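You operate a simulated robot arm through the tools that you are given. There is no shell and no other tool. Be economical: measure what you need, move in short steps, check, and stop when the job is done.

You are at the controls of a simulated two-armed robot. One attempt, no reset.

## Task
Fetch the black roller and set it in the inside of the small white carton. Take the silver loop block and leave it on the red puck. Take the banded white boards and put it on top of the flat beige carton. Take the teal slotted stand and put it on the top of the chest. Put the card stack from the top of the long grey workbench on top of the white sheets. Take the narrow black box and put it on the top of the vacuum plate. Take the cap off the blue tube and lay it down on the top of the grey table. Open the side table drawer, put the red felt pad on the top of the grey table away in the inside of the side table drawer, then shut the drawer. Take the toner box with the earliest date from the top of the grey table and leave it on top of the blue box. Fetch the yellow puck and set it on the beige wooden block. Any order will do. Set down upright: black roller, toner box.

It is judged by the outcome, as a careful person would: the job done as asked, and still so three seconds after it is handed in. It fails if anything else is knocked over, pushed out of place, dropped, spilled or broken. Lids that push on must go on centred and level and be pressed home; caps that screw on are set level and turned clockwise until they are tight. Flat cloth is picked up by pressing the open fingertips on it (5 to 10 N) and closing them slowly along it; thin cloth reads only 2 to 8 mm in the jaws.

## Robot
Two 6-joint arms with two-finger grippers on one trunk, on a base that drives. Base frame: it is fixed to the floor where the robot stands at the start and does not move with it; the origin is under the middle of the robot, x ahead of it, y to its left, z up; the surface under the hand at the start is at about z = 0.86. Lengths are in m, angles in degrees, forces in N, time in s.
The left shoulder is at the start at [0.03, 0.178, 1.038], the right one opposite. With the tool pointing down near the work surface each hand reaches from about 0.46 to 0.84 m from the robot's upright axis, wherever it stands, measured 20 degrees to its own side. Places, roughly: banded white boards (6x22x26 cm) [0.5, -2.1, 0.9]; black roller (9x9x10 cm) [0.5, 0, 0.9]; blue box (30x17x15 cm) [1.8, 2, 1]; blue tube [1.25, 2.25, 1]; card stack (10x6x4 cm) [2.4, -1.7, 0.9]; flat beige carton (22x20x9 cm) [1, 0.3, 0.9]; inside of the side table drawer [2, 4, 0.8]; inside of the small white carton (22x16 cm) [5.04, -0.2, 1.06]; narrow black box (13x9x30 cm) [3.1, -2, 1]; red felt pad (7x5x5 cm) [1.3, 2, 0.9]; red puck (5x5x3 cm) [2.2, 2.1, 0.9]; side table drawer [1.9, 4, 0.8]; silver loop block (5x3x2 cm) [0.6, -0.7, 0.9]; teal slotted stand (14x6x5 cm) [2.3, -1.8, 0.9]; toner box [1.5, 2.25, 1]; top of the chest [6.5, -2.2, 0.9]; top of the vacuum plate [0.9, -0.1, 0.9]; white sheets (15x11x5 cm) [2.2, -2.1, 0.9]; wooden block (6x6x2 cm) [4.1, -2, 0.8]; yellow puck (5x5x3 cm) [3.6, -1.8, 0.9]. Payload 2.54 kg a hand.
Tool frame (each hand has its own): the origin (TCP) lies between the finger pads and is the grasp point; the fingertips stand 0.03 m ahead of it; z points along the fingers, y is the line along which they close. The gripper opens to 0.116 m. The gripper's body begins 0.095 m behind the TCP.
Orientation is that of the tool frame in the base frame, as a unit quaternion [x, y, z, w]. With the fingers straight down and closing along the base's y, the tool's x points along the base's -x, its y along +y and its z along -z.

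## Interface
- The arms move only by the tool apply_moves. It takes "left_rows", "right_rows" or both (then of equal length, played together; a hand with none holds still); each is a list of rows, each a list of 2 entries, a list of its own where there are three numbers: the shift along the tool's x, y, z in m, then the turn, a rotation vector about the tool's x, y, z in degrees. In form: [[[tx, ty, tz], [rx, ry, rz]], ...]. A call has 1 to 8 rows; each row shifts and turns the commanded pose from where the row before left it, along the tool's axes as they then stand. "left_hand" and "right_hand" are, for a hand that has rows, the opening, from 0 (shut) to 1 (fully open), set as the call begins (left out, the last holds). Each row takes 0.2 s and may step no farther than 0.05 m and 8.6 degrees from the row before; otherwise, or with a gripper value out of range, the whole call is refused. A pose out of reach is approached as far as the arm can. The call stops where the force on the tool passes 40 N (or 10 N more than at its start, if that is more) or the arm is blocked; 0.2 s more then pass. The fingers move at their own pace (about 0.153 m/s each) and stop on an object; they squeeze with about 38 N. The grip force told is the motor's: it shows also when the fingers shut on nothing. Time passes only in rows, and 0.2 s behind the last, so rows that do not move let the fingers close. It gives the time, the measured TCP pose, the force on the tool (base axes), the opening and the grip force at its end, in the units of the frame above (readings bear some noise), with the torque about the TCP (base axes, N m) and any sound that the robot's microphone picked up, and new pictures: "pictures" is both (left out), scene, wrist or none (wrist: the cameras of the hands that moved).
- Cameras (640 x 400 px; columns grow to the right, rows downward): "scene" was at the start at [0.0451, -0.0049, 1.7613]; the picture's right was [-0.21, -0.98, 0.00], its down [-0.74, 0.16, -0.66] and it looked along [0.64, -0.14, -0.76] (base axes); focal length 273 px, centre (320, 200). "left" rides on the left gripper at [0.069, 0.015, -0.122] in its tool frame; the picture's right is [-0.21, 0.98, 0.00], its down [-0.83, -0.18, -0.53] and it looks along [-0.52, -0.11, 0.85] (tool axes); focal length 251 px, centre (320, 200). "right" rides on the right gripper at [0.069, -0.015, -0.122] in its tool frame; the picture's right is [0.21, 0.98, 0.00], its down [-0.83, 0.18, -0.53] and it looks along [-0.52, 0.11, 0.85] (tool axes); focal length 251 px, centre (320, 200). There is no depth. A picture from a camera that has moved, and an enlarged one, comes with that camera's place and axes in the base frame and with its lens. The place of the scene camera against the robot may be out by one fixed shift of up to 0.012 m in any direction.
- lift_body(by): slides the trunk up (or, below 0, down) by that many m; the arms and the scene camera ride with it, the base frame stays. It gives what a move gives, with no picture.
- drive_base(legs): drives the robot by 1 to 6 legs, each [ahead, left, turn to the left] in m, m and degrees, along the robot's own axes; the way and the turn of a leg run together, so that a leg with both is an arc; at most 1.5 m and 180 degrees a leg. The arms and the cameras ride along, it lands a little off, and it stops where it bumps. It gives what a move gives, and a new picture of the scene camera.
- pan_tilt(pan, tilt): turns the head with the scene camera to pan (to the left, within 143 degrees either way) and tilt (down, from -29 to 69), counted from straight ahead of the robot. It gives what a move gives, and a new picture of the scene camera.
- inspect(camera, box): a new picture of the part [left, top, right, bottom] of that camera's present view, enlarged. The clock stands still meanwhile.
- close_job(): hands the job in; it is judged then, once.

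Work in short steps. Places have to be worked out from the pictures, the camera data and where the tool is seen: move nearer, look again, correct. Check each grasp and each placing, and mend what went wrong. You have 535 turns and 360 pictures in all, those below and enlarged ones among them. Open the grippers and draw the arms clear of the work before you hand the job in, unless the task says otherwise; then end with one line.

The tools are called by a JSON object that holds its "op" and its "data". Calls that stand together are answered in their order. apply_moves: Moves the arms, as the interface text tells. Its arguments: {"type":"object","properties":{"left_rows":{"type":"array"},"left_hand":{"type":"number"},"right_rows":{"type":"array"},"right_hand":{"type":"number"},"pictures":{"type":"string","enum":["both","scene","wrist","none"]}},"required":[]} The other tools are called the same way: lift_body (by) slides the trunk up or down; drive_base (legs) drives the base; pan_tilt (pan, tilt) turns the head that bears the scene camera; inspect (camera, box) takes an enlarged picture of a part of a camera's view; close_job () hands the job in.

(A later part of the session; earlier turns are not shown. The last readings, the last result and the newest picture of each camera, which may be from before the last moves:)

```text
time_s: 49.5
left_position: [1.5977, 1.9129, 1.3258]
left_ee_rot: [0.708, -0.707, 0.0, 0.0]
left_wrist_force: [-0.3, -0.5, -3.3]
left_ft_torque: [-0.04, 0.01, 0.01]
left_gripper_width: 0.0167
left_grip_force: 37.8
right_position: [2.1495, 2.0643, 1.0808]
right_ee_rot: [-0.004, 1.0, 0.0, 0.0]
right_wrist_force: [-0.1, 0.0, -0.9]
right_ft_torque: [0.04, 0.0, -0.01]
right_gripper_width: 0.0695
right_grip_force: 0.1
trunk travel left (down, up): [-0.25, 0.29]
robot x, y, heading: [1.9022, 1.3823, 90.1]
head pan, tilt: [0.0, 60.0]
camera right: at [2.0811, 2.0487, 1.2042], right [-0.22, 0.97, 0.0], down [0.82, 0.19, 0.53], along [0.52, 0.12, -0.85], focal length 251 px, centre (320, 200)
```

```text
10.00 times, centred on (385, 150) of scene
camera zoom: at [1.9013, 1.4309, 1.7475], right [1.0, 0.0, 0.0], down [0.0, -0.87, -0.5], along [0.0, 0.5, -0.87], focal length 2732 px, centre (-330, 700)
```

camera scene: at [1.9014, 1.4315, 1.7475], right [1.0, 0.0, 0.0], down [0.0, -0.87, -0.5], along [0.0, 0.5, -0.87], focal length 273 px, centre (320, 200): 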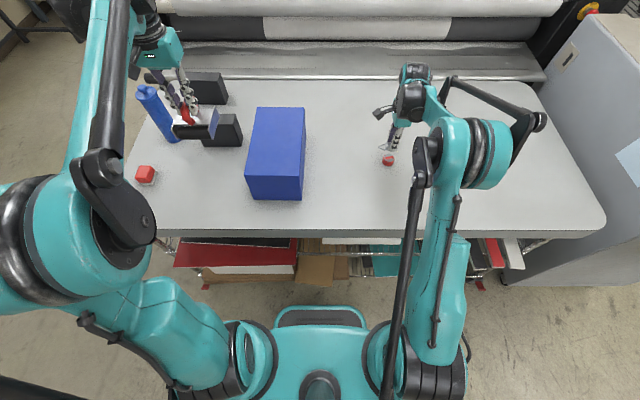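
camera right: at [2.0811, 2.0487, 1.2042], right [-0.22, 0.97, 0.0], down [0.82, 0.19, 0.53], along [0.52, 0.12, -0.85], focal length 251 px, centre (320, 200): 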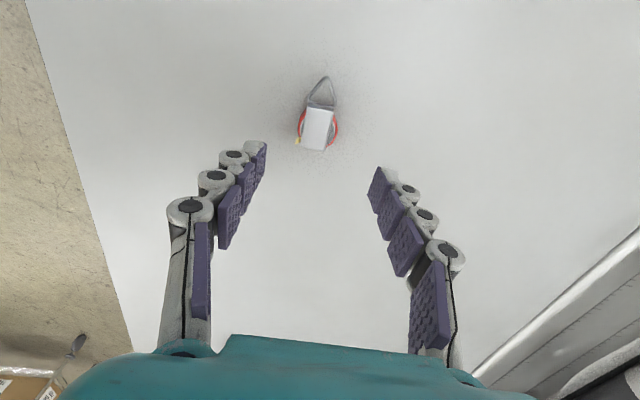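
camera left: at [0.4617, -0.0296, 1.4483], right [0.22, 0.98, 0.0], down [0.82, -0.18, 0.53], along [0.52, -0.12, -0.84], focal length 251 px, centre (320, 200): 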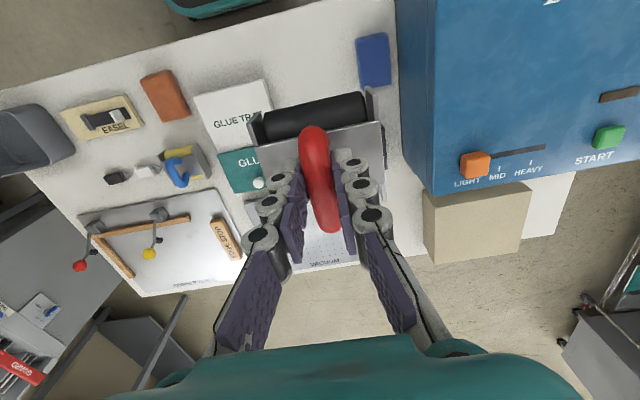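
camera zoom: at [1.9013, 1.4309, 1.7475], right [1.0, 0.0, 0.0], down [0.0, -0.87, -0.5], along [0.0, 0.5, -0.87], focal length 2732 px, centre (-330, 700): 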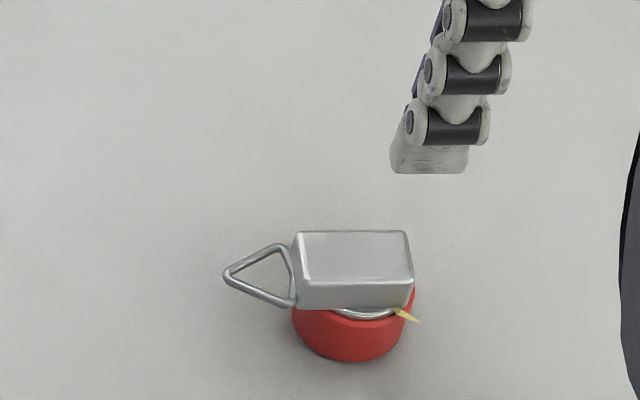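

Silver block rests centred on the red puck. Raise right hand, then drive toward the white carton.

{"op": "apply_moves", "data": {"right_rows": [[[0, -0.02, -0.045], [0, 0, 0]], [[0, -0.02, -0.045], [0, 0, 0]], [[0, -0.02, -0.045], [0, 0, 0]], [[0, -0.02, -0.045], [0, 0, 0]], [[0, -0.02, -0.045], [0, 0, 0]]], "pictures": "none"}}

{"op": "inspect", "data": {"camera": "scene", "box": [110, 60, 310, 220]}}

{"op": "drive_base", "data": {"legs": [[-0.35, 0, 0], [0, 0, -90], [0, -1.2, 0], [1.3, 0, 0]]}}

{"op": "pan_tilt", "data": {"pan": 0, "tilt": 30}}

```text
time_s: 50.7
left_position: [1.5969, 1.9123, 1.3254]
left_ee_rot: [0.708, -0.706, 0.0, 0.001]
left_wrist_force: [0.2, 0.1, -2.2]
left_ft_torque: [0.01, -0.02, -0.02]
left_gripper_width: 0.0167
left_grip_force: 37.4
right_position: [2.1509, 1.9658, 1.3031]
right_ee_rot: [-0.005, 1.0, 0.0, 0.0]
right_wrist_force: [0.2, 0.1, 0.4]
right_ft_torque: [0.0, 0.01, 0.0]
right_gripper_width: 0.0695
right_grip_force: 0.1
trunk travel left (down, up): [-0.25, 0.29]
robot x, y, heading: [1.9038, 1.3822, 90.1]
head pan, tilt: [0.0, 60.0]
```

```text
2.50 times, centred on (210, 140) of scene
camera zoom: at [1.9013, 1.4302, 1.7475], right [1.0, 0.0, 0.0], down [0.0, -0.87, -0.5], along [0.0, 0.5, -0.87], focal length 683 px, centre (595, 350)
```

zoom: 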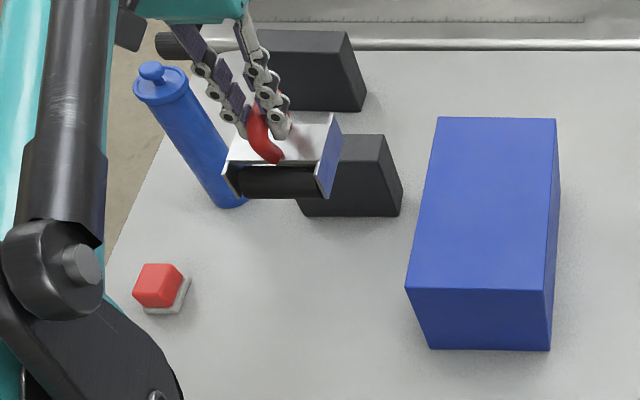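

```text
time_s: 68.5
left_position: [3.7485, 0.1815, 1.3247]
left_ee_rot: [-0.007, 1.0, 0.0, 0.0]
left_wrist_force: [-0.5, -0.1, -3.5]
left_ft_torque: [0.02, 0.01, -0.01]
left_gripper_width: 0.0165
left_grip_force: 38.1
right_position: [3.8089, -0.3711, 1.3018]
right_ee_rot: [0.699, 0.715, 0.001, 0.0]
right_wrist_force: [-0.2, -0.2, 0.4]
right_ft_torque: [-0.02, -0.02, 0.0]
right_gripper_width: 0.0697
right_grip_force: 0.1
trunk travel left (down, up): [-0.25, 0.29]
robot x, y, heading: [3.2193, -0.1365, 1.1]
head pan, tilt: [0.0, 60.0]
camera scene: at [3.257, -0.1197, 1.7475], right [0.02, -1.0, 0.0], down [-0.87, -0.01, -0.5], along [0.5, 0.01, -0.87], focal length 273 px, centre (320, 200)
```

scene: 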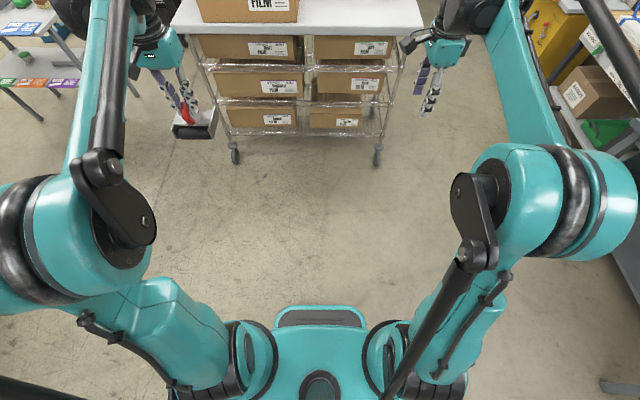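

```text
time_s: 69.4
left_position: [3.7471, 0.1808, 1.3251]
left_ee_rot: [-0.009, 1.0, 0.0, 0.0]
left_wrist_force: [0.8, 0.3, -3.0]
left_ft_torque: [0.04, 0.06, 0.02]
left_gripper_width: 0.0167
left_grip_force: 38.3
right_position: [3.8078, -0.3701, 1.3023]
right_ee_rot: [0.699, 0.715, 0.0, 0.0]
right_wrist_force: [0.0, 0.7, 0.2]
right_ft_torque: [0.03, 0.01, -0.04]
right_gripper_width: 0.0697
right_grip_force: 0.0
trunk travel left (down, up): [-0.25, 0.29]
robot x, y, heading: [3.2205, -0.1329, 0.6]
head pan, tilt: [0.0, 30.0]
camera scene: at [3.2805, -0.1194, 1.7895], right [0.02, -1.0, 0.0], down [-0.5, -0.01, -0.87], along [0.87, 0.01, -0.5], focal length 273 px, centre (320, 200)
```

scene: 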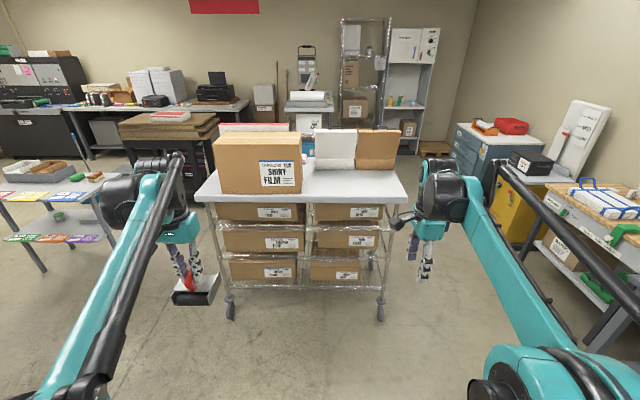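

The white carton stands at about (5.04,-0.2), rim ~1.17, beside a film box. Raise trunk 0.2 and approach.

{"op": "lift_body", "data": {"by": 0.2}}

{"op": "drive_base", "data": {"legs": [[0, -0.29, 0], [0.85, 0, -0.8]]}}

{"op": "pan_tilt", "data": {"pan": 0, "tilt": 45}}

```text
time_s: 71.6
left_position: [3.7481, 0.1821, 1.5252]
left_ee_rot: [-0.008, 1.0, 0.0, 0.0]
left_wrist_force: [0.1, -0.1, -2.9]
left_ft_torque: [-0.02, 0.03, -0.01]
left_gripper_width: 0.0167
left_grip_force: 38.4
right_position: [3.8088, -0.3708, 1.5026]
right_ee_rot: [0.699, 0.715, 0.0, -0.001]
right_wrist_force: [0.0, -0.2, 0.3]
right_ft_torque: [-0.01, 0.03, 0.02]
right_gripper_width: 0.0696
right_grip_force: 0.1
trunk travel left (down, up): [-0.45, 0.09]
robot x, y, heading: [3.2174, -0.1308, 0.9]
head pan, tilt: [0.0, 30.0]
```

```text
time_s: 77.7
left_position: [4.5955, -0.0967, 1.5254]
left_ee_rot: [-0.002, 1.0, -0.001, 0.0]
left_wrist_force: [0.3, 0.3, -2.6]
left_ft_torque: [0.0, 0.04, -0.01]
left_gripper_width: 0.0169
left_grip_force: 38.4
right_position: [4.6507, -0.6486, 1.502]
right_ee_rot: [0.702, 0.712, -0.001, 0.0]
right_wrist_force: [0.1, -0.4, 0.2]
right_ft_torque: [0.03, 0.02, -0.01]
right_gripper_width: 0.0695
right_grip_force: 0.0
trunk travel left (down, up): [-0.45, 0.09]
robot x, y, heading: [4.0682, -0.406, 0.5]
head pan, tilt: [0.0, 30.0]
camera scene: at [4.1248, -0.3929, 1.9896], right [0.01, -1.0, 0.0], down [-0.5, 0.0, -0.87], along [0.87, 0.01, -0.5], focal length 273 px, centre (320, 200)
```

scene: 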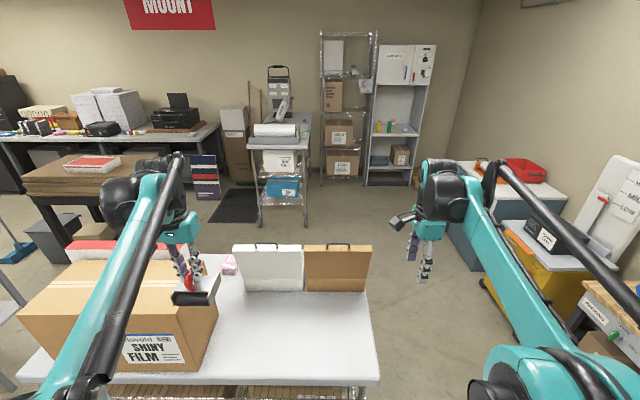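

```text
time_s: 78.4
left_position: [4.5954, -0.0964, 1.5243]
left_ee_rot: [-0.003, 1.0, 0.0, -0.001]
left_wrist_force: [0.4, 0.1, -3.7]
left_ft_torque: [0.02, 0.03, 0.02]
left_gripper_width: 0.0164
left_grip_force: 38.0
right_position: [4.6513, -0.6487, 1.5028]
right_ee_rot: [0.702, 0.713, 0.0, 0.0]
right_wrist_force: [0.3, 0.0, -0.2]
right_ft_torque: [0.02, 0.01, 0.0]
right_gripper_width: 0.0693
right_grip_force: 0.1
trunk travel left (down, up): [-0.45, 0.09]
robot x, y, heading: [4.0665, -0.4056, 0.3]
head pan, tilt: [0.0, 45.0]
camera scene: at [4.1167, -0.393, 1.967], right [0.01, -1.0, 0.0], down [-0.71, 0.0, -0.71], along [0.71, 0.0, -0.71], focal length 273 px, centre (320, 200)
```

scene: 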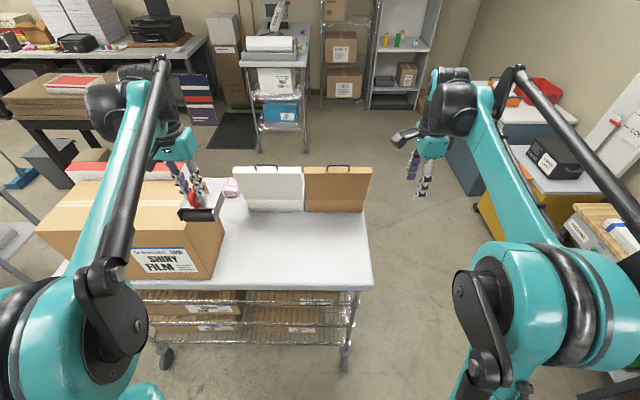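

{"op": "inspect", "data": {"camera": "scene", "box": [210, 150, 390, 250]}}

```text
3.56 times, centred on (300, 200) of scene
camera zoom: at [4.1167, -0.393, 1.967], right [0.01, -1.0, 0.0], down [-0.71, 0.0, -0.71], along [0.71, 0.0, -0.71], focal length 971 px, centre (391, 200)
```

zoom: 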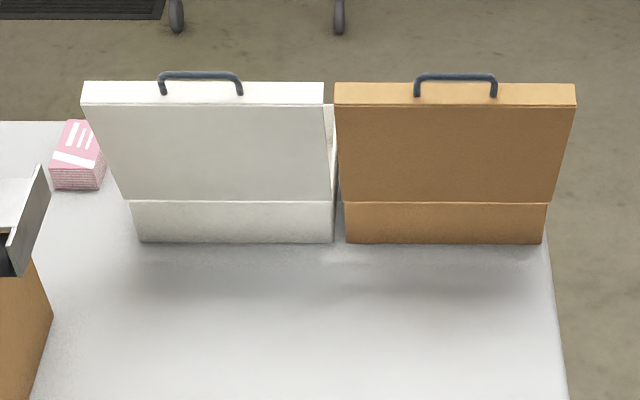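

The carton's lid stands open on our side, hiding its inside; I'll go round the table's right end and work from behind.

{"op": "drive_base", "data": {"legs": [[0, -0.745, 0], [1.4, 0, 0], [0.3, 0, 0]]}}

{"op": "drive_base", "data": {"legs": [[0, 0, 90], [1.15, 0, 0], [0, 0, 90]]}}

```text
time_s: 90.5
left_position: [6.2607, -0.7833, 1.5251]
left_ee_rot: [-0.016, 1.0, 0.0, -0.001]
left_wrist_force: [-0.1, 0.1, -3.3]
left_ft_torque: [0.01, 0.01, -0.03]
left_gripper_width: 0.0169
left_grip_force: 38.0
right_position: [6.3303, -1.3336, 1.5032]
right_ee_rot: [0.693, 0.721, -0.001, 0.0]
right_wrist_force: [0.3, 0.3, -0.2]
right_ft_torque: [0.01, 0.0, -0.03]
right_gripper_width: 0.0695
right_grip_force: 0.1
trunk travel left (down, up): [-0.45, 0.09]
robot x, y, heading: [5.7393, -1.1043, 1.9]
head pan, tilt: [0.0, 45.0]
camera scene: at [5.7884, -1.0907, 1.967], right [0.03, -1.0, 0.0], down [-0.71, -0.02, -0.71], along [0.71, 0.02, -0.71], focal length 273 px, centre (320, 200)
```

scene: 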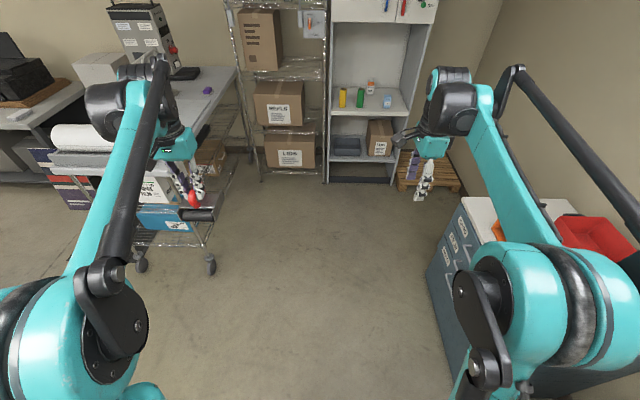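

```text
time_s: 104.0
left_position: [5.203, -0.2586, 1.5256]
left_ee_rot: [1.0, 0.011, 0.0, 0.0]
left_wrist_force: [0.4, -1.1, -3.0]
left_ft_torque: [0.01, -0.07, 0.02]
left_gripper_width: 0.0167
left_grip_force: 37.5
right_position: [5.1408, 0.2929, 1.5017]
right_ee_rot: [0.718, -0.696, 0.0, 0.0]
right_wrist_force: [-0.9, -0.6, 0.7]
right_ft_torque: [0.02, 0.02, -0.02]
right_gripper_width: 0.0698
right_grip_force: 0.0
trunk travel left (down, up): [-0.45, 0.09]
robot x, y, heading: [5.729, 0.0551, -178.9]
head pan, tilt: [0.0, 45.0]
camera scene: at [5.6752, 0.0671, 1.967], right [-0.02, 1.0, 0.0], down [0.71, 0.01, -0.71], along [-0.71, -0.01, -0.71], focal length 273 px, centre (320, 200)
```

scene: 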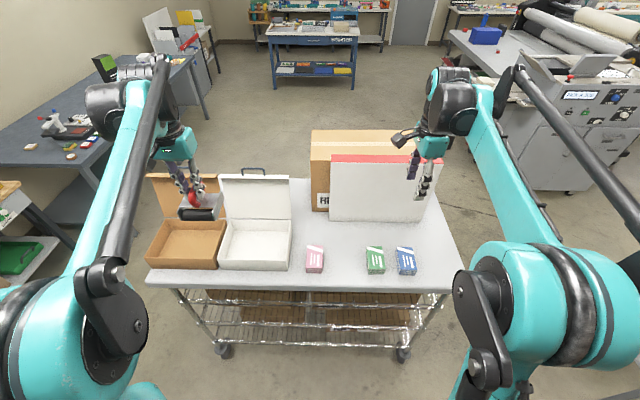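

The carton's inside is centred about (5.02,-0.20). Move the roller above it.

{"op": "apply_moves", "data": {"left_rows": [[[-0.028, -0.0097, 0.03], [0, 0, 0]], [[-0.028, -0.0097, 0.03], [0, 0, 0]], [[-0.028, -0.0097, 0.03], [0, 0, 0]], [[-0.028, -0.0097, 0.03], [0, 0, 0]], [[-0.028, -0.0097, 0.03], [0, 0, 0]], [[-0.028, -0.0097, 0.03], [0, 0, 0]]], "pictures": "both"}}

{"op": "inspect", "data": {"camera": "scene", "box": [180, 150, 320, 290]}}

```text
time_s: 105.4
left_position: [5.0336, -0.2029, 1.3462]
left_ee_rot: [1.0, 0.01, 0.001, 0.0]
left_wrist_force: [-0.6, -0.5, -3.1]
left_ft_torque: [0.0, -0.11, 0.0]
left_gripper_width: 0.0168
left_grip_force: 38.2
right_position: [5.1374, 0.2933, 1.5028]
right_ee_rot: [0.717, -0.697, 0.0, 0.0]
right_wrist_force: [-0.6, 1.1, -0.8]
right_ft_torque: [-0.02, -0.04, 0.03]
right_gripper_width: 0.0693
right_grip_force: 0.0
trunk travel left (down, up): [-0.45, 0.09]
robot x, y, heading: [5.7314, 0.0582, -179.0]
head pan, tilt: [0.0, 45.0]
camera scene: at [5.6721, 0.0676, 1.9668], right [-0.02, 1.0, 0.0], down [0.71, 0.01, -0.71], along [-0.71, -0.01, -0.71], focal length 273 px, centre (320, 200)
camera left: at [5.103, -0.2167, 1.4681], right [-0.19, -0.98, 0.0], down [-0.83, 0.16, 0.53], along [-0.52, 0.1, -0.85], focal length 251 px, centre (320, 200)
```

scene: 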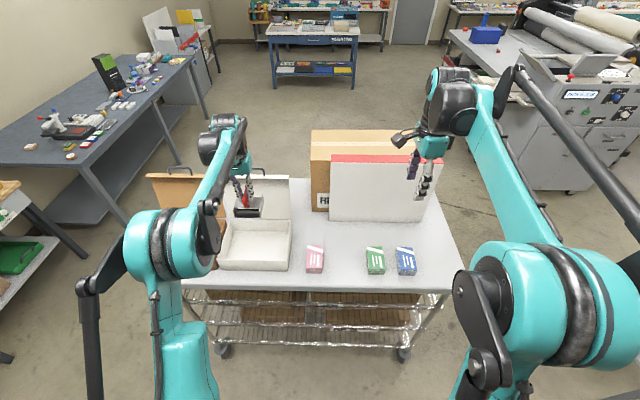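
left: 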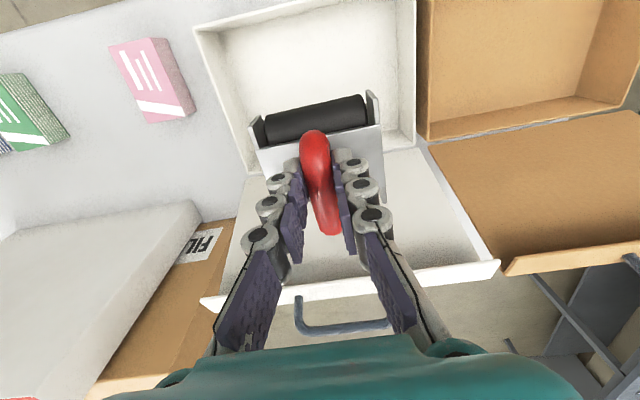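

```text
2.86 times, centred on (250, 220) of scene
camera zoom: at [5.6721, 0.0676, 1.9668], right [-0.02, 1.0, 0.0], down [0.71, 0.01, -0.71], along [-0.71, -0.01, -0.71], focal length 781 px, centre (520, 143)
```

zoom: 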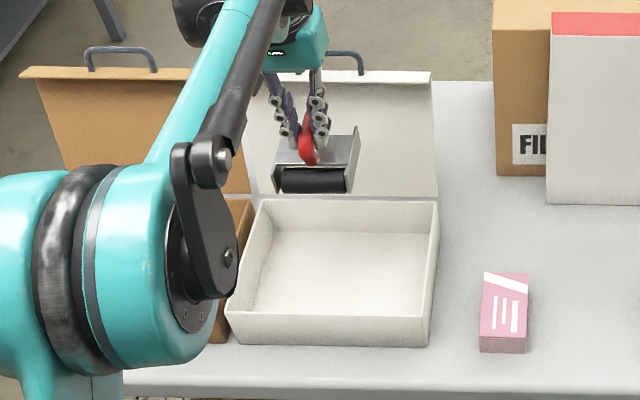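

Carton floor centre ≈(5.02,-0.197). Lower toward the floor.

{"op": "apply_moves", "data": {"left_rows": [[[-0.0033, -0.0015, 0.038], [0, 0, 0]], [[-0.0033, -0.0015, 0.038], [0, 0, 0]], [[-0.0033, -0.0015, 0.038], [0, 0, 0]], [[-0.0033, -0.0015, 0.038], [0, 0, 0]]], "pictures": "wrist"}}

{"op": "inspect", "data": {"camera": "scene", "box": [180, 150, 320, 290]}}

```text
time_s: 106.4
left_position: [5.0135, -0.196, 1.1935]
left_ee_rot: [1.0, 0.011, 0.001, 0.0]
left_wrist_force: [-0.9, 0.3, -3.3]
left_ft_torque: [0.01, -0.07, -0.01]
left_gripper_width: 0.0168
left_grip_force: 37.7
right_position: [5.138, 0.2928, 1.5016]
right_ee_rot: [0.717, -0.697, 0.001, -0.001]
right_wrist_force: [-1.2, -0.7, -0.9]
right_ft_torque: [-0.01, -0.03, 0.01]
right_gripper_width: 0.0696
right_grip_force: 0.1
trunk travel left (down, up): [-0.45, 0.09]
robot x, y, heading: [5.7292, 0.0553, -178.9]
head pan, tilt: [0.0, 45.0]
camera left: at [5.0839, -0.2088, 1.3151], right [-0.19, -0.98, 0.0], down [-0.83, 0.16, 0.53], along [-0.52, 0.1, -0.85], focal length 251 px, centre (320, 200)
```

left: 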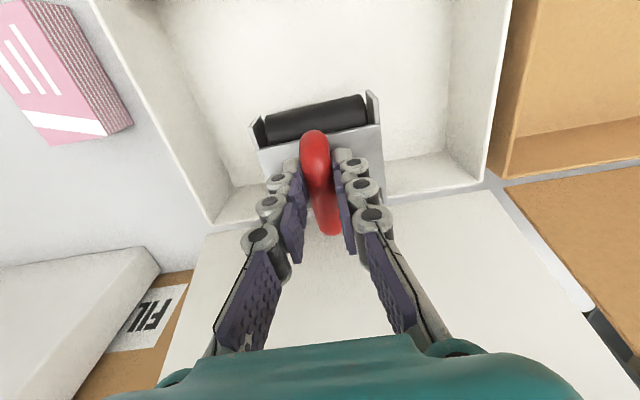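

```text
2.86 times, centred on (250, 220) of scene
camera zoom: at [5.6724, 0.067, 1.9669], right [-0.02, 1.0, 0.0], down [0.71, 0.01, -0.71], along [-0.71, -0.01, -0.71], focal length 781 px, centre (520, 143)
```

zoom: 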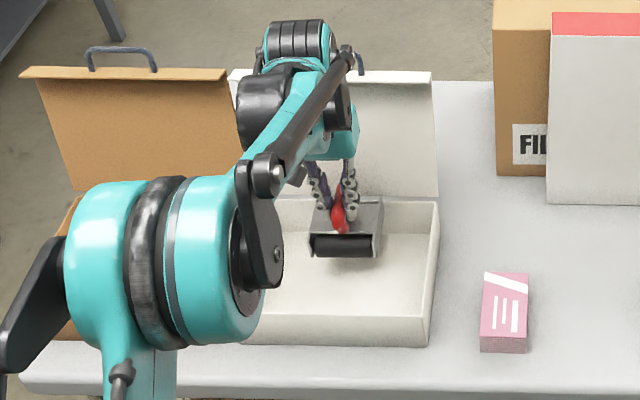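

Shift 12 mm toward the middle and lower to near the floor, feeling for contact.

{"op": "apply_moves", "data": {"left_rows": [[[0.012, 0, 0.01], [0, 0, 0]], [[0, 0, 0.015], [0, 0, 0]], [[0, 0, 0.006], [0, 0, 0]], [[0, 0, 0.004], [0, 0, 0]]], "pictures": "none"}}

{"op": "apply_moves", "data": {"left_rows": [[[0, 0, 0.003], [0, 0, 0]], [[0, 0, 0.003], [0, 0, 0]]], "pictures": "none"}}

{"op": "inspect", "data": {"camera": "scene", "box": [210, 170, 310, 270]}}

```text
time_s: 107.4
left_position: [5.0309, -0.1992, 1.1566]
left_ee_rot: [1.0, 0.011, 0.0, 0.0]
left_wrist_force: [0.0, 0.5, -3.1]
left_ft_torque: [0.01, -0.02, 0.03]
left_gripper_width: 0.0168
left_grip_force: 37.7
right_position: [5.1411, 0.292, 1.5025]
right_ee_rot: [0.717, -0.697, 0.0, 0.0]
right_wrist_force: [0.0, 0.0, -0.1]
right_ft_torque: [-0.01, 0.03, -0.02]
right_gripper_width: 0.0697
right_grip_force: 0.1
trunk travel left (down, up): [-0.45, 0.09]
robot x, y, heading: [5.7267, 0.0601, -178.5]
head pan, tilt: [0.0, 45.0]
```

```text
time_s: 108.0
left_position: [5.0315, -0.1985, 1.1518]
left_ee_rot: [1.0, 0.011, 0.0, 0.0]
left_wrist_force: [0.1, 0.4, -2.7]
left_ft_torque: [0.03, 0.0, -0.01]
left_gripper_width: 0.0168
left_grip_force: 38.2
right_position: [5.1397, 0.2931, 1.5028]
right_ee_rot: [0.717, -0.697, 0.0, 0.001]
right_wrist_force: [-0.4, 0.1, 0.5]
right_ft_torque: [-0.01, 0.01, 0.01]
right_gripper_width: 0.0696
right_grip_force: 0.0
trunk travel left (down, up): [-0.45, 0.09]
robot x, y, heading: [5.7314, 0.0545, -179.0]
head pan, tilt: [0.0, 45.0]
```

```text
4.00 times, centred on (260, 220) of scene
camera zoom: at [5.6748, 0.0671, 1.9669], right [-0.02, 1.0, 0.0], down [0.71, 0.01, -0.71], along [-0.71, -0.01, -0.71], focal length 1093 px, centre (560, 120)
```

zoom: 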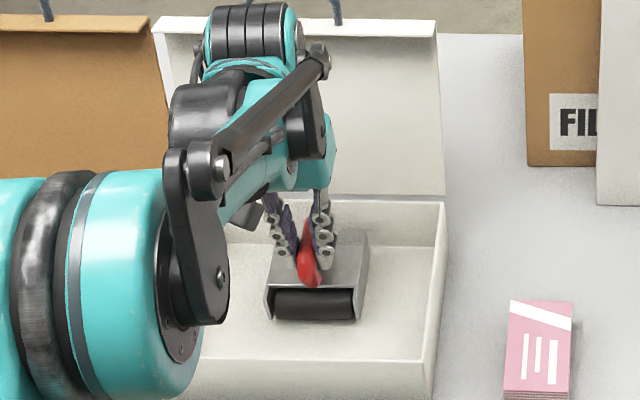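

{"op": "apply_moves", "data": {"left_rows": [[[0, 0, 0.003], [0, 0, 0]], [[0, 0, 0.003], [0, 0, 0]]], "pictures": "none"}}

{"op": "apply_moves", "data": {"left_rows": [[[0, 0, 0.002], [0, 0, 0]], [[0, 0, 0.002], [0, 0, 0]]], "pictures": "none"}}

{"op": "apply_moves", "data": {"left_rows": [[[0, 0, 0.002], [0, 0, 0]], [[0, 0, 0.002], [0, 0, 0]]], "pictures": "none"}}

```text
time_s: 108.6
left_position: [5.0357, -0.1986, 1.1485]
left_ee_rot: [1.0, 0.011, -0.001, 0.001]
left_wrist_force: [1.0, -3.0, 19.7]
left_ft_torque: [0.02, 0.8, 0.06]
left_gripper_width: 0.0169
left_grip_force: 38.3
right_position: [5.1444, 0.2929, 1.5047]
right_ee_rot: [0.717, -0.697, -0.001, 0.001]
right_wrist_force: [-0.3, 0.0, 0.1]
right_ft_torque: [0.05, 0.06, -0.03]
right_gripper_width: 0.0696
right_grip_force: 0.1
trunk travel left (down, up): [-0.45, 0.09]
robot x, y, heading: [5.7295, 0.0586, -178.8]
head pan, tilt: [0.0, 45.0]
```

```text
time_s: 109.2
left_position: [5.036, -0.198, 1.1438]
left_ee_rot: [1.0, 0.01, -0.001, 0.001]
left_wrist_force: [-0.4, -6.2, 35.0]
left_ft_torque: [-0.09, -0.1, -0.01]
left_gripper_width: 0.0173
left_grip_force: 37.7
right_position: [5.1442, 0.293, 1.5034]
right_ee_rot: [0.717, -0.697, -0.001, 0.0]
right_wrist_force: [-0.3, 0.1, -0.1]
right_ft_torque: [0.0, -0.01, 0.01]
right_gripper_width: 0.0696
right_grip_force: 0.1
trunk travel left (down, up): [-0.45, 0.09]
robot x, y, heading: [5.7267, 0.0563, -178.7]
head pan, tilt: [0.0, 45.0]
```

```text
time_s: 109.8
left_position: [5.0365, -0.1969, 1.1408]
left_ee_rot: [1.0, 0.01, -0.002, 0.001]
left_wrist_force: [0.0, -6.8, 39.1]
left_ft_torque: [-0.11, -0.17, 0.05]
left_gripper_width: 0.0169
left_grip_force: 38.4
right_position: [5.145, 0.2929, 1.5043]
right_ee_rot: [0.717, -0.697, -0.001, 0.002]
right_wrist_force: [-0.1, 0.1, 0.1]
right_ft_torque: [-0.03, -0.01, -0.01]
right_gripper_width: 0.0698
right_grip_force: 0.0
trunk travel left (down, up): [-0.45, 0.09]
robot x, y, heading: [5.7272, 0.0588, -178.7]
head pan, tilt: [0.0, 45.0]
```

On the floor (pressed a bit). Ease up 5 mm, open modestly and withdraw straight up.

{"op": "apply_moves", "data": {"left_rows": [[[0, 0, -0.003], [0, 0, 0]], [[0, 0, -0.002], [0, 0, 0]]], "pictures": "none"}}

{"op": "apply_moves", "data": {"left_rows": [[[0, 0, 0], [0, 0, 0]], [[0, 0, 0], [0, 0, 0]], [[0, 0, -0.03], [0, 0, 0]], [[0, 0, -0.04], [0, 0, 0]], [[0, 0, -0.045], [0, 0, 0]], [[0, 0, -0.045], [0, 0, 0]], [[0.02, 0, -0.045], [0, 0, 0]], [[0.02, 0, -0.045], [0, 0, 0]]], "left_hand": 0.4, "pictures": "both"}}

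```text
time_s: 110.4
left_position: [5.0331, -0.1974, 1.1416]
left_ee_rot: [1.0, 0.01, 0.0, -0.001]
left_wrist_force: [-0.6, 0.5, -3.2]
left_ft_torque: [-0.03, -0.04, 0.02]
left_gripper_width: 0.0165
left_grip_force: 37.7
right_position: [5.1393, 0.293, 1.502]
right_ee_rot: [0.717, -0.697, 0.0, 0.0]
right_wrist_force: [-0.9, 1.1, 0.2]
right_ft_torque: [-0.01, 0.01, 0.0]
right_gripper_width: 0.0699
right_grip_force: 0.1
trunk travel left (down, up): [-0.45, 0.09]
robot x, y, heading: [5.7281, 0.0575, -178.9]
head pan, tilt: [0.0, 45.0]
```

```text
time_s: 112.2
left_position: [5.077, -0.1964, 1.396]
left_ee_rot: [1.0, 0.011, -0.001, 0.0]
left_wrist_force: [0.3, 0.1, 0.9]
left_ft_torque: [-0.01, 0.1, -0.02]
left_gripper_width: 0.0466
left_grip_force: 0.0
right_position: [5.1429, 0.2924, 1.503]
right_ee_rot: [0.716, -0.698, -0.001, 0.001]
right_wrist_force: [0.1, -0.1, 0.4]
right_ft_torque: [-0.02, 0.05, 0.05]
right_gripper_width: 0.0696
right_grip_force: 0.1
trunk travel left (down, up): [-0.45, 0.09]
robot x, y, heading: [5.728, 0.0576, -178.6]
head pan, tilt: [0.0, 45.0]
camera scene: at [5.6787, 0.0678, 1.9671], right [-0.02, 1.0, 0.0], down [0.71, 0.01, -0.71], along [-0.71, -0.01, -0.71], focal length 273 px, centre (320, 200)
camera left: at [5.1477, -0.2108, 1.5184], right [-0.19, -0.98, 0.0], down [-0.83, 0.16, 0.53], along [-0.52, 0.1, -0.84], focal length 251 px, centre (320, 200)
```

scene: 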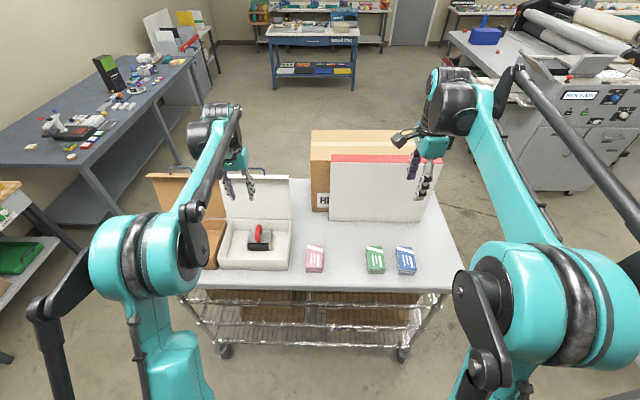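
left: 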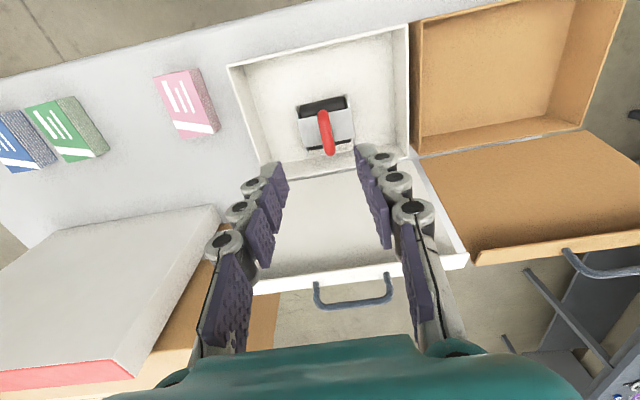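

Roller stands upright in the carton. Raise the left hand and drive round to the long workbench.

{"op": "apply_moves", "data": {"left_rows": [[[0.015, 0, -0.045], [0, 0, 0]], [[0.015, 0, -0.045], [0, 0, 0]], [[0.015, 0, -0.045], [0, 0, 0]]], "pictures": "none"}}

{"op": "drive_base", "data": {"legs": [[0, 1.16, 0], [1.4, 0, -1], [0, 0, 90], [0, -0.3, 0]]}}

```text
time_s: 113.0
left_position: [5.1199, -0.1971, 1.5291]
left_ee_rot: [1.0, 0.011, 0.0, 0.0]
left_wrist_force: [0.1, 0.7, -0.2]
left_ft_torque: [0.04, 0.07, -0.02]
left_gripper_width: 0.0466
left_grip_force: 0.1
right_position: [5.1418, 0.292, 1.5026]
right_ee_rot: [0.717, -0.697, 0.0, -0.001]
right_wrist_force: [0.2, 0.4, -0.8]
right_ft_torque: [-0.01, 0.0, 0.01]
right_gripper_width: 0.0695
right_grip_force: 0.1
trunk travel left (down, up): [-0.45, 0.09]
robot x, y, heading: [5.7304, 0.0572, -178.8]
head pan, tilt: [0.0, 45.0]
```

```text
time_s: 130.8
left_position: [4.3624, -1.7591, 1.5283]
left_ee_rot: [0.697, 0.717, -0.001, 0.0]
left_wrist_force: [0.5, -0.6, 0.3]
left_ft_torque: [0.0, 0.0, 0.01]
left_gripper_width: 0.0462
left_grip_force: 0.0
right_position: [3.8728, -1.7428, 1.502]
right_ee_rot: [1.0, 0.018, -0.001, 0.0]
right_wrist_force: [0.0, 0.5, 0.5]
right_ft_torque: [0.03, 0.02, 0.0]
right_gripper_width: 0.0697
right_grip_force: 0.1
trunk travel left (down, up): [-0.45, 0.09]
robot x, y, heading: [4.1049, -1.1561, -88.3]
head pan, tilt: [0.0, 45.0]
camera scene: at [4.1038, -1.1934, 1.967], right [-1.0, -0.03, 0.0], down [-0.02, 0.71, -0.71], along [0.02, -0.71, -0.71], focal length 273 px, centre (320, 200)
```

scene: 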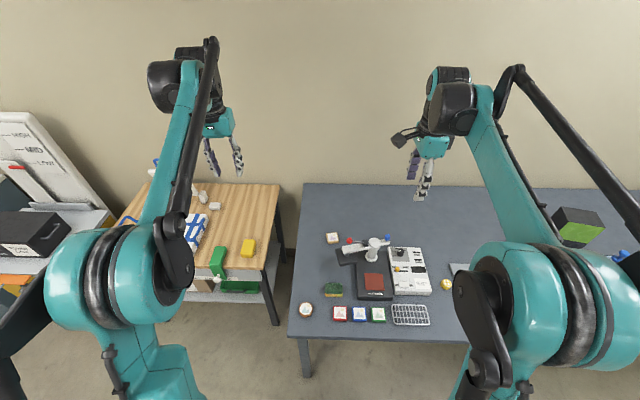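

Yellow puck ≈(3.58,-1.79), wooden block candidate ≈(4.06,-2.03). Lower trunk and zoom.

{"op": "lift_body", "data": {"by": -0.2}}

{"op": "pan_tilt", "data": {"pan": 0, "tilt": 55}}

{"op": "inspect", "data": {"camera": "scene", "box": [280, 120, 480, 260]}}

```text
time_s: 132.9
left_position: [4.3611, -1.7605, 1.3277]
left_ee_rot: [0.696, 0.718, 0.0, 0.0]
left_wrist_force: [0.1, 0.6, -0.5]
left_ft_torque: [-0.01, 0.01, 0.01]
left_gripper_width: 0.0462
left_grip_force: 0.0
right_position: [3.8717, -1.7425, 1.3028]
right_ee_rot: [1.0, 0.018, 0.0, 0.0]
right_wrist_force: [0.2, 0.6, -0.5]
right_ft_torque: [0.02, -0.03, -0.05]
right_gripper_width: 0.0698
right_grip_force: 0.1
trunk travel left (down, up): [-0.25, 0.29]
robot x, y, heading: [4.1017, -1.1528, -88.4]
head pan, tilt: [0.0, 45.0]
```

```text
time_s: 133.7
left_position: [4.3619, -1.7604, 1.3275]
left_ee_rot: [0.697, 0.717, 0.0, -0.001]
left_wrist_force: [0.4, -0.1, -0.3]
left_ft_torque: [0.02, 0.01, 0.01]
left_gripper_width: 0.0464
left_grip_force: 0.0
right_position: [3.8712, -1.7425, 1.3028]
right_ee_rot: [1.0, 0.018, 0.0, 0.0]
right_wrist_force: [0.7, 0.4, -0.5]
right_ft_torque: [0.01, 0.0, 0.0]
right_gripper_width: 0.0698
right_grip_force: 0.1
trunk travel left (down, up): [-0.25, 0.29]
robot x, y, heading: [4.0979, -1.1517, -88.3]
head pan, tilt: [0.0, 55.0]
camera scene: at [4.1022, -1.1842, 1.7536], right [-1.0, -0.03, 0.0], down [-0.02, 0.82, -0.57], along [0.02, -0.57, -0.82], focal length 273 px, centre (320, 200)
```

scene: 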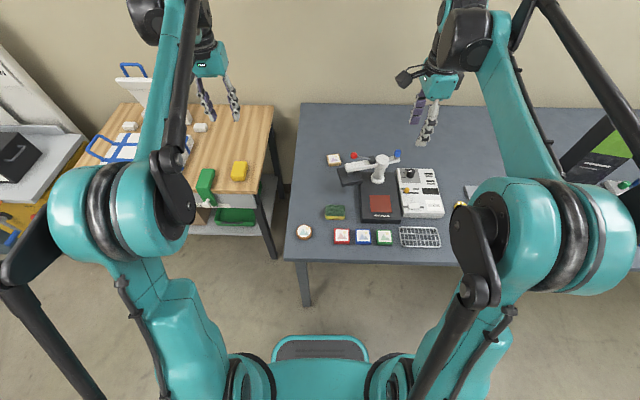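

```text
2.86 times, centred on (380, 190) of scene
camera zoom: at [4.1022, -1.1842, 1.7536], right [-1.0, -0.03, 0.0], down [-0.02, 0.82, -0.57], along [0.02, -0.57, -0.82], focal length 781 px, centre (149, 229)
```

zoom: 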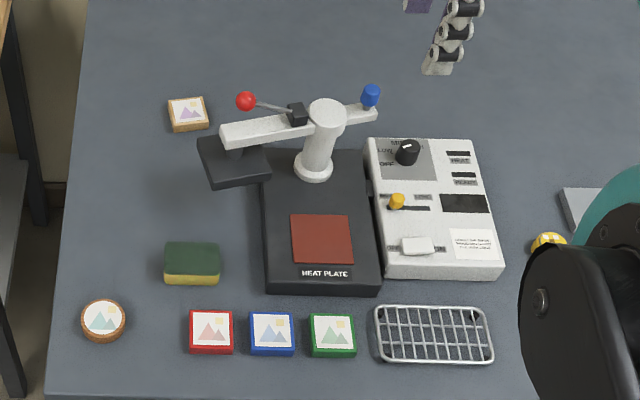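

The square photo tile at (4.07,-2.02) is the wooden block; yellow puck at ≈(3.595,-1.77). Shift the base so the puck is in front of the right hand.

{"op": "drive_base", "data": {"legs": [[0.05, -0.26, -1.7]]}}

```text
time_s: 135.6
left_position: [4.0871, -1.8236, 1.3279]
left_ee_rot: [0.704, 0.71, 0.0, 0.0]
left_wrist_force: [0.5, 0.2, -0.2]
left_ft_torque: [-0.02, -0.04, 0.03]
left_gripper_width: 0.0466
left_grip_force: 0.1
right_position: [3.5973, -1.7968, 1.3021]
right_ee_rot: [1.0, 0.007, 0.001, 0.0]
right_wrist_force: [0.1, -0.3, -1.0]
right_ft_torque: [0.01, 0.0, -0.03]
right_gripper_width: 0.0698
right_grip_force: 0.1
trunk travel left (down, up): [-0.25, 0.29]
robot x, y, heading: [3.8423, -1.2131, -90.0]
head pan, tilt: [0.0, 55.0]
camera scene: at [3.8403, -1.2425, 1.7535], right [-1.0, -0.01, 0.0], down [-0.01, 0.82, -0.57], along [0.01, -0.57, -0.82], focal length 273 px, centre (320, 200)
```

scene: 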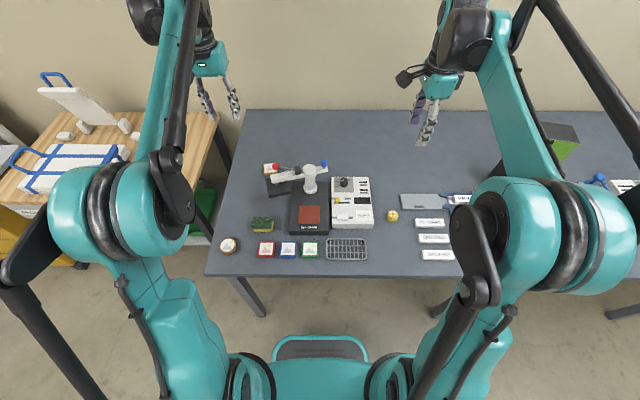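

{"op": "apply_moves", "data": {"right_rows": [[[-0.0012, -0.005, 0.0417], [0, 0, 0]], [[-0.0012, -0.005, 0.0417], [0, 0, 0]], [[-0.0012, -0.005, 0.0417], [0, 0, 0]], [[-0.0012, -0.005, 0.0417], [0, 0, 0]], [[-0.0012, -0.005, 0.0417], [0, 0, 0]], [[-0.0012, -0.005, 0.0417], [0, 0, 0]]], "pictures": "wrist"}}

```text
time_s: 137.0
left_position: [4.0892, -1.8242, 1.3275]
left_ee_rot: [0.704, 0.711, 0.001, -0.001]
left_wrist_force: [-0.9, 0.1, -0.7]
left_ft_torque: [0.05, -0.01, 0.02]
left_gripper_width: 0.0462
left_grip_force: 0.0
right_position: [3.5915, -1.7672, 1.0541]
right_ee_rot: [1.0, 0.008, 0.0, 0.0]
right_wrist_force: [-0.3, 0.0, 1.1]
right_ft_torque: [0.01, 0.01, 0.05]
right_gripper_width: 0.0695
right_grip_force: 0.0
trunk travel left (down, up): [-0.25, 0.29]
robot x, y, heading: [3.8385, -1.2115, -89.6]
head pan, tilt: [0.0, 55.0]
camera right: at [3.6607, -1.7512, 1.1775], right [0.23, -0.97, 0.0], down [-0.82, -0.19, 0.53], along [-0.52, -0.12, -0.85], focal length 251 px, centre (320, 200)
```

right: 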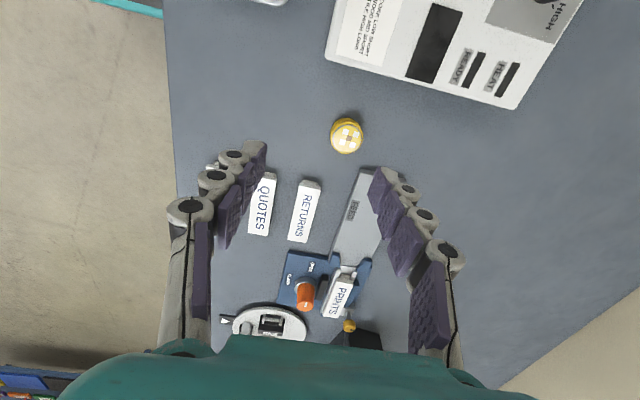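

Puck ≈(3.572,-1.80), top ≈0.865. Shift and descend partway, look again.

{"op": "apply_moves", "data": {"right_rows": [[[-0.0063, 0.011, 0.035], [0, 0, 0]], [[-0.0063, 0.011, 0.035], [0, 0, 0]], [[-0.0063, 0.011, 0.035], [0, 0, 0]]], "pictures": "wrist"}}

```text
time_s: 137.8
left_position: [4.0884, -1.8248, 1.3268]
left_ee_rot: [0.703, 0.711, 0.0, 0.0]
left_wrist_force: [-0.9, -0.4, 0.6]
left_ft_torque: [0.03, -0.03, 0.02]
left_gripper_width: 0.0462
left_grip_force: 0.0
right_position: [3.5745, -1.8002, 0.9483]
right_ee_rot: [1.0, 0.009, 0.0, -0.001]
right_wrist_force: [-0.5, 0.1, 0.8]
right_ft_torque: [0.01, -0.03, -0.02]
right_gripper_width: 0.0695
right_grip_force: 0.1
trunk travel left (down, up): [-0.25, 0.29]
robot x, y, heading: [3.8406, -1.213, -89.7]
head pan, tilt: [0.0, 55.0]
camera right: at [3.6427, -1.784, 1.0711], right [0.23, -0.97, 0.0], down [-0.82, -0.19, 0.53], along [-0.52, -0.12, -0.85], focal length 251 px, centre (320, 200)
```

right: 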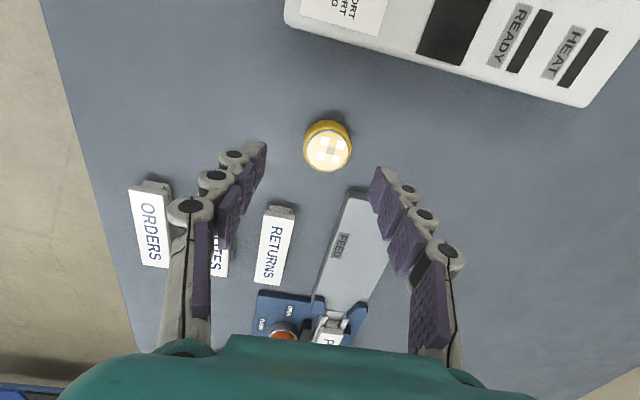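

{"op": "apply_moves", "data": {"right_rows": [[[-0.003, 0.0035, 0.025], [0, 0, 0]], [[-0.003, 0.0035, 0.025], [0, 0, 0]], [[0, 0, 0.015], [0, 0, 0]], [[0, 0, 0.006], [0, 0, 0]]], "pictures": "wrist"}}

```text
time_s: 138.8
left_position: [4.0886, -1.8239, 1.327]
left_ee_rot: [0.704, 0.71, 0.0, 0.0]
left_wrist_force: [0.7, 0.0, -0.4]
left_ft_torque: [0.0, -0.01, 0.02]
left_gripper_width: 0.0464
left_grip_force: 0.2
right_position: [3.5673, -1.8049, 0.8753]
right_ee_rot: [1.0, 0.007, 0.0, 0.001]
right_wrist_force: [-0.5, 0.5, 0.0]
right_ft_torque: [0.01, 0.0, 0.02]
right_gripper_width: 0.0697
right_grip_force: 0.0
trunk travel left (down, up): [-0.25, 0.29]
robot x, y, heading: [3.8427, -1.2128, -89.6]
head pan, tilt: [0.0, 55.0]
camera right: at [3.6363, -1.7889, 0.9992], right [0.23, -0.97, 0.0], down [-0.82, -0.19, 0.53], along [-0.52, -0.12, -0.85], focal length 251 px, centre (320, 200)
```

right: 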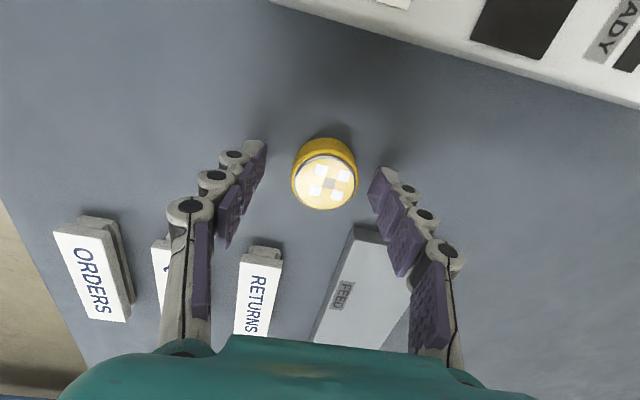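

{"op": "apply_moves", "data": {"right_rows": [[[-0.002, 0, 0.009], [0, 0, 0]]], "pictures": "none"}}

{"op": "apply_moves", "data": {"right_rows": [[[0, 0, 0], [0, 0, 0]], [[0, 0, 0], [0, 0, 0]], [[0, 0, 0], [0, 0, 0]]], "right_hand": 0, "pictures": "wrist"}}

```text
time_s: 139.2
left_position: [4.0869, -1.8246, 1.3279]
left_ee_rot: [0.704, 0.71, 0.0, 0.0]
left_wrist_force: [-0.4, 0.2, -0.7]
left_ft_torque: [0.01, 0.0, -0.03]
left_gripper_width: 0.0464
left_grip_force: 0.1
right_position: [3.5654, -1.8069, 0.8673]
right_ee_rot: [1.0, 0.008, 0.0, 0.0]
right_wrist_force: [0.0, 0.0, -0.5]
right_ft_torque: [0.0, 0.0, 0.01]
right_gripper_width: 0.0695
right_grip_force: 0.1
trunk travel left (down, up): [-0.25, 0.29]
robot x, y, heading: [3.8384, -1.2095, -89.4]
head pan, tilt: [0.0, 55.0]
```

```text
time_s: 140.0
left_position: [4.0899, -1.8201, 1.3285]
left_ee_rot: [0.704, 0.71, -0.001, 0.001]
left_wrist_force: [0.2, 0.6, 0.4]
left_ft_torque: [-0.01, -0.02, 0.02]
left_gripper_width: 0.0463
left_grip_force: 0.2
right_position: [3.5663, -1.8049, 0.8692]
right_ee_rot: [1.0, 0.008, 0.0, 0.0]
right_wrist_force: [-2.3, -1.3, 31.9]
right_ft_torque: [0.34, 0.0, 0.06]
right_gripper_width: 0.0399
right_grip_force: 37.8
trunk travel left (down, up): [-0.25, 0.29]
robot x, y, heading: [3.8433, -1.2085, -89.8]
head pan, tilt: [0.0, 55.0]
camera right: at [3.6346, -1.7881, 0.9926], right [0.23, -0.97, 0.0], down [-0.82, -0.19, 0.54], along [-0.52, -0.12, -0.84], focal length 251 px, centre (320, 200)
```

right: 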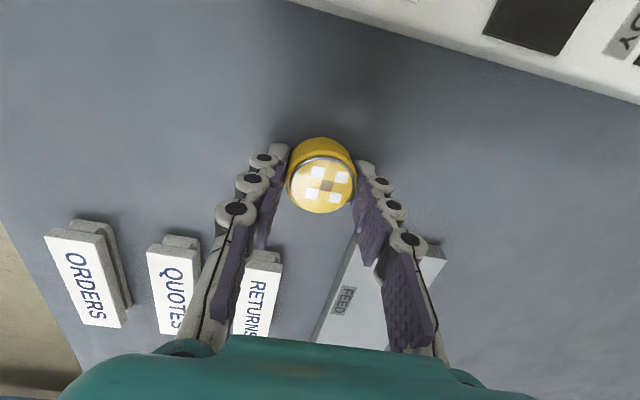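

Puck held (40 mm). Lift high and drive so the wooden block is before the right hand.

{"op": "apply_moves", "data": {"right_rows": [[[0, 0, -0.03], [0, 0, 0]], [[0, 0, -0.048], [0, 0, 0]], [[0, 0, -0.048], [0, 0, 0]], [[0, 0, -0.048], [0, 0, 0]], [[0, 0, -0.048], [0, 0, 0]], [[0, 0, -0.048], [0, 0, 0]], [[0, 0, -0.048], [0, 0, 0]], [[0, 0, -0.048], [0, 0, 0]]], "pictures": "none"}}

{"op": "drive_base", "data": {"legs": [[0, 0.46, 0]]}}

{"op": "inspect", "data": {"camera": "scene", "box": [320, 100, 520, 240]}}

```text
time_s: 141.8
left_position: [4.0897, -1.8236, 1.3278]
left_ee_rot: [0.704, 0.71, 0.0, 0.0]
left_wrist_force: [0.9, -0.7, -0.3]
left_ft_torque: [-0.05, -0.02, 0.0]
left_gripper_width: 0.0465
left_grip_force: 0.1
right_position: [3.5658, -1.8033, 1.2335]
right_ee_rot: [1.0, 0.008, 0.0, 0.0]
right_wrist_force: [-0.7, -0.4, -0.1]
right_ft_torque: [-0.03, -0.01, -0.01]
right_gripper_width: 0.04
right_grip_force: 38.3
trunk travel left (down, up): [-0.25, 0.29]
robot x, y, heading: [3.8407, -1.209, -89.3]
head pan, tilt: [0.0, 55.0]
```

```text
time_s: 144.5
left_position: [4.5386, -1.8183, 1.3281]
left_ee_rot: [0.703, 0.711, 0.0, 0.0]
left_wrist_force: [0.3, 0.4, 0.0]
left_ft_torque: [-0.01, -0.02, 0.01]
left_gripper_width: 0.0466
left_grip_force: 0.0
right_position: [4.0172, -1.8014, 1.2322]
right_ee_rot: [1.0, 0.01, 0.0, 0.0]
right_wrist_force: [0.3, 0.5, -0.7]
right_ft_torque: [-0.03, 0.02, 0.01]
right_gripper_width: 0.0398
right_grip_force: 38.0
trunk travel left (down, up): [-0.25, 0.29]
robot x, y, heading: [4.2895, -1.2053, -88.9]
head pan, tilt: [0.0, 55.0]
camera scene: at [4.2893, -1.2378, 1.7536], right [-1.0, -0.01, 0.0], down [-0.01, 0.82, -0.57], along [0.01, -0.57, -0.82], focal length 273 px, centre (320, 200)
```

scene: 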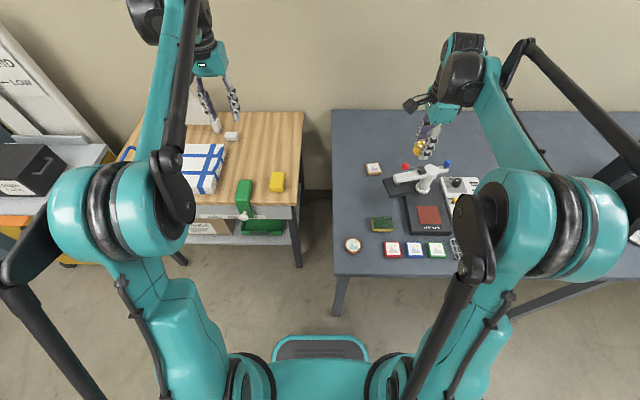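

```text
2.86 times, centred on (420, 170) of scene
camera zoom: at [4.2893, -1.2378, 1.7536], right [-1.0, -0.01, 0.0], down [-0.01, 0.82, -0.57], along [0.01, -0.57, -0.82], focal length 781 px, centre (34, 286)
```

zoom: 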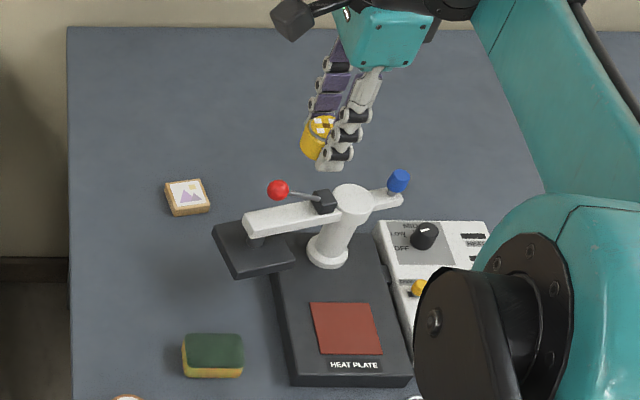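

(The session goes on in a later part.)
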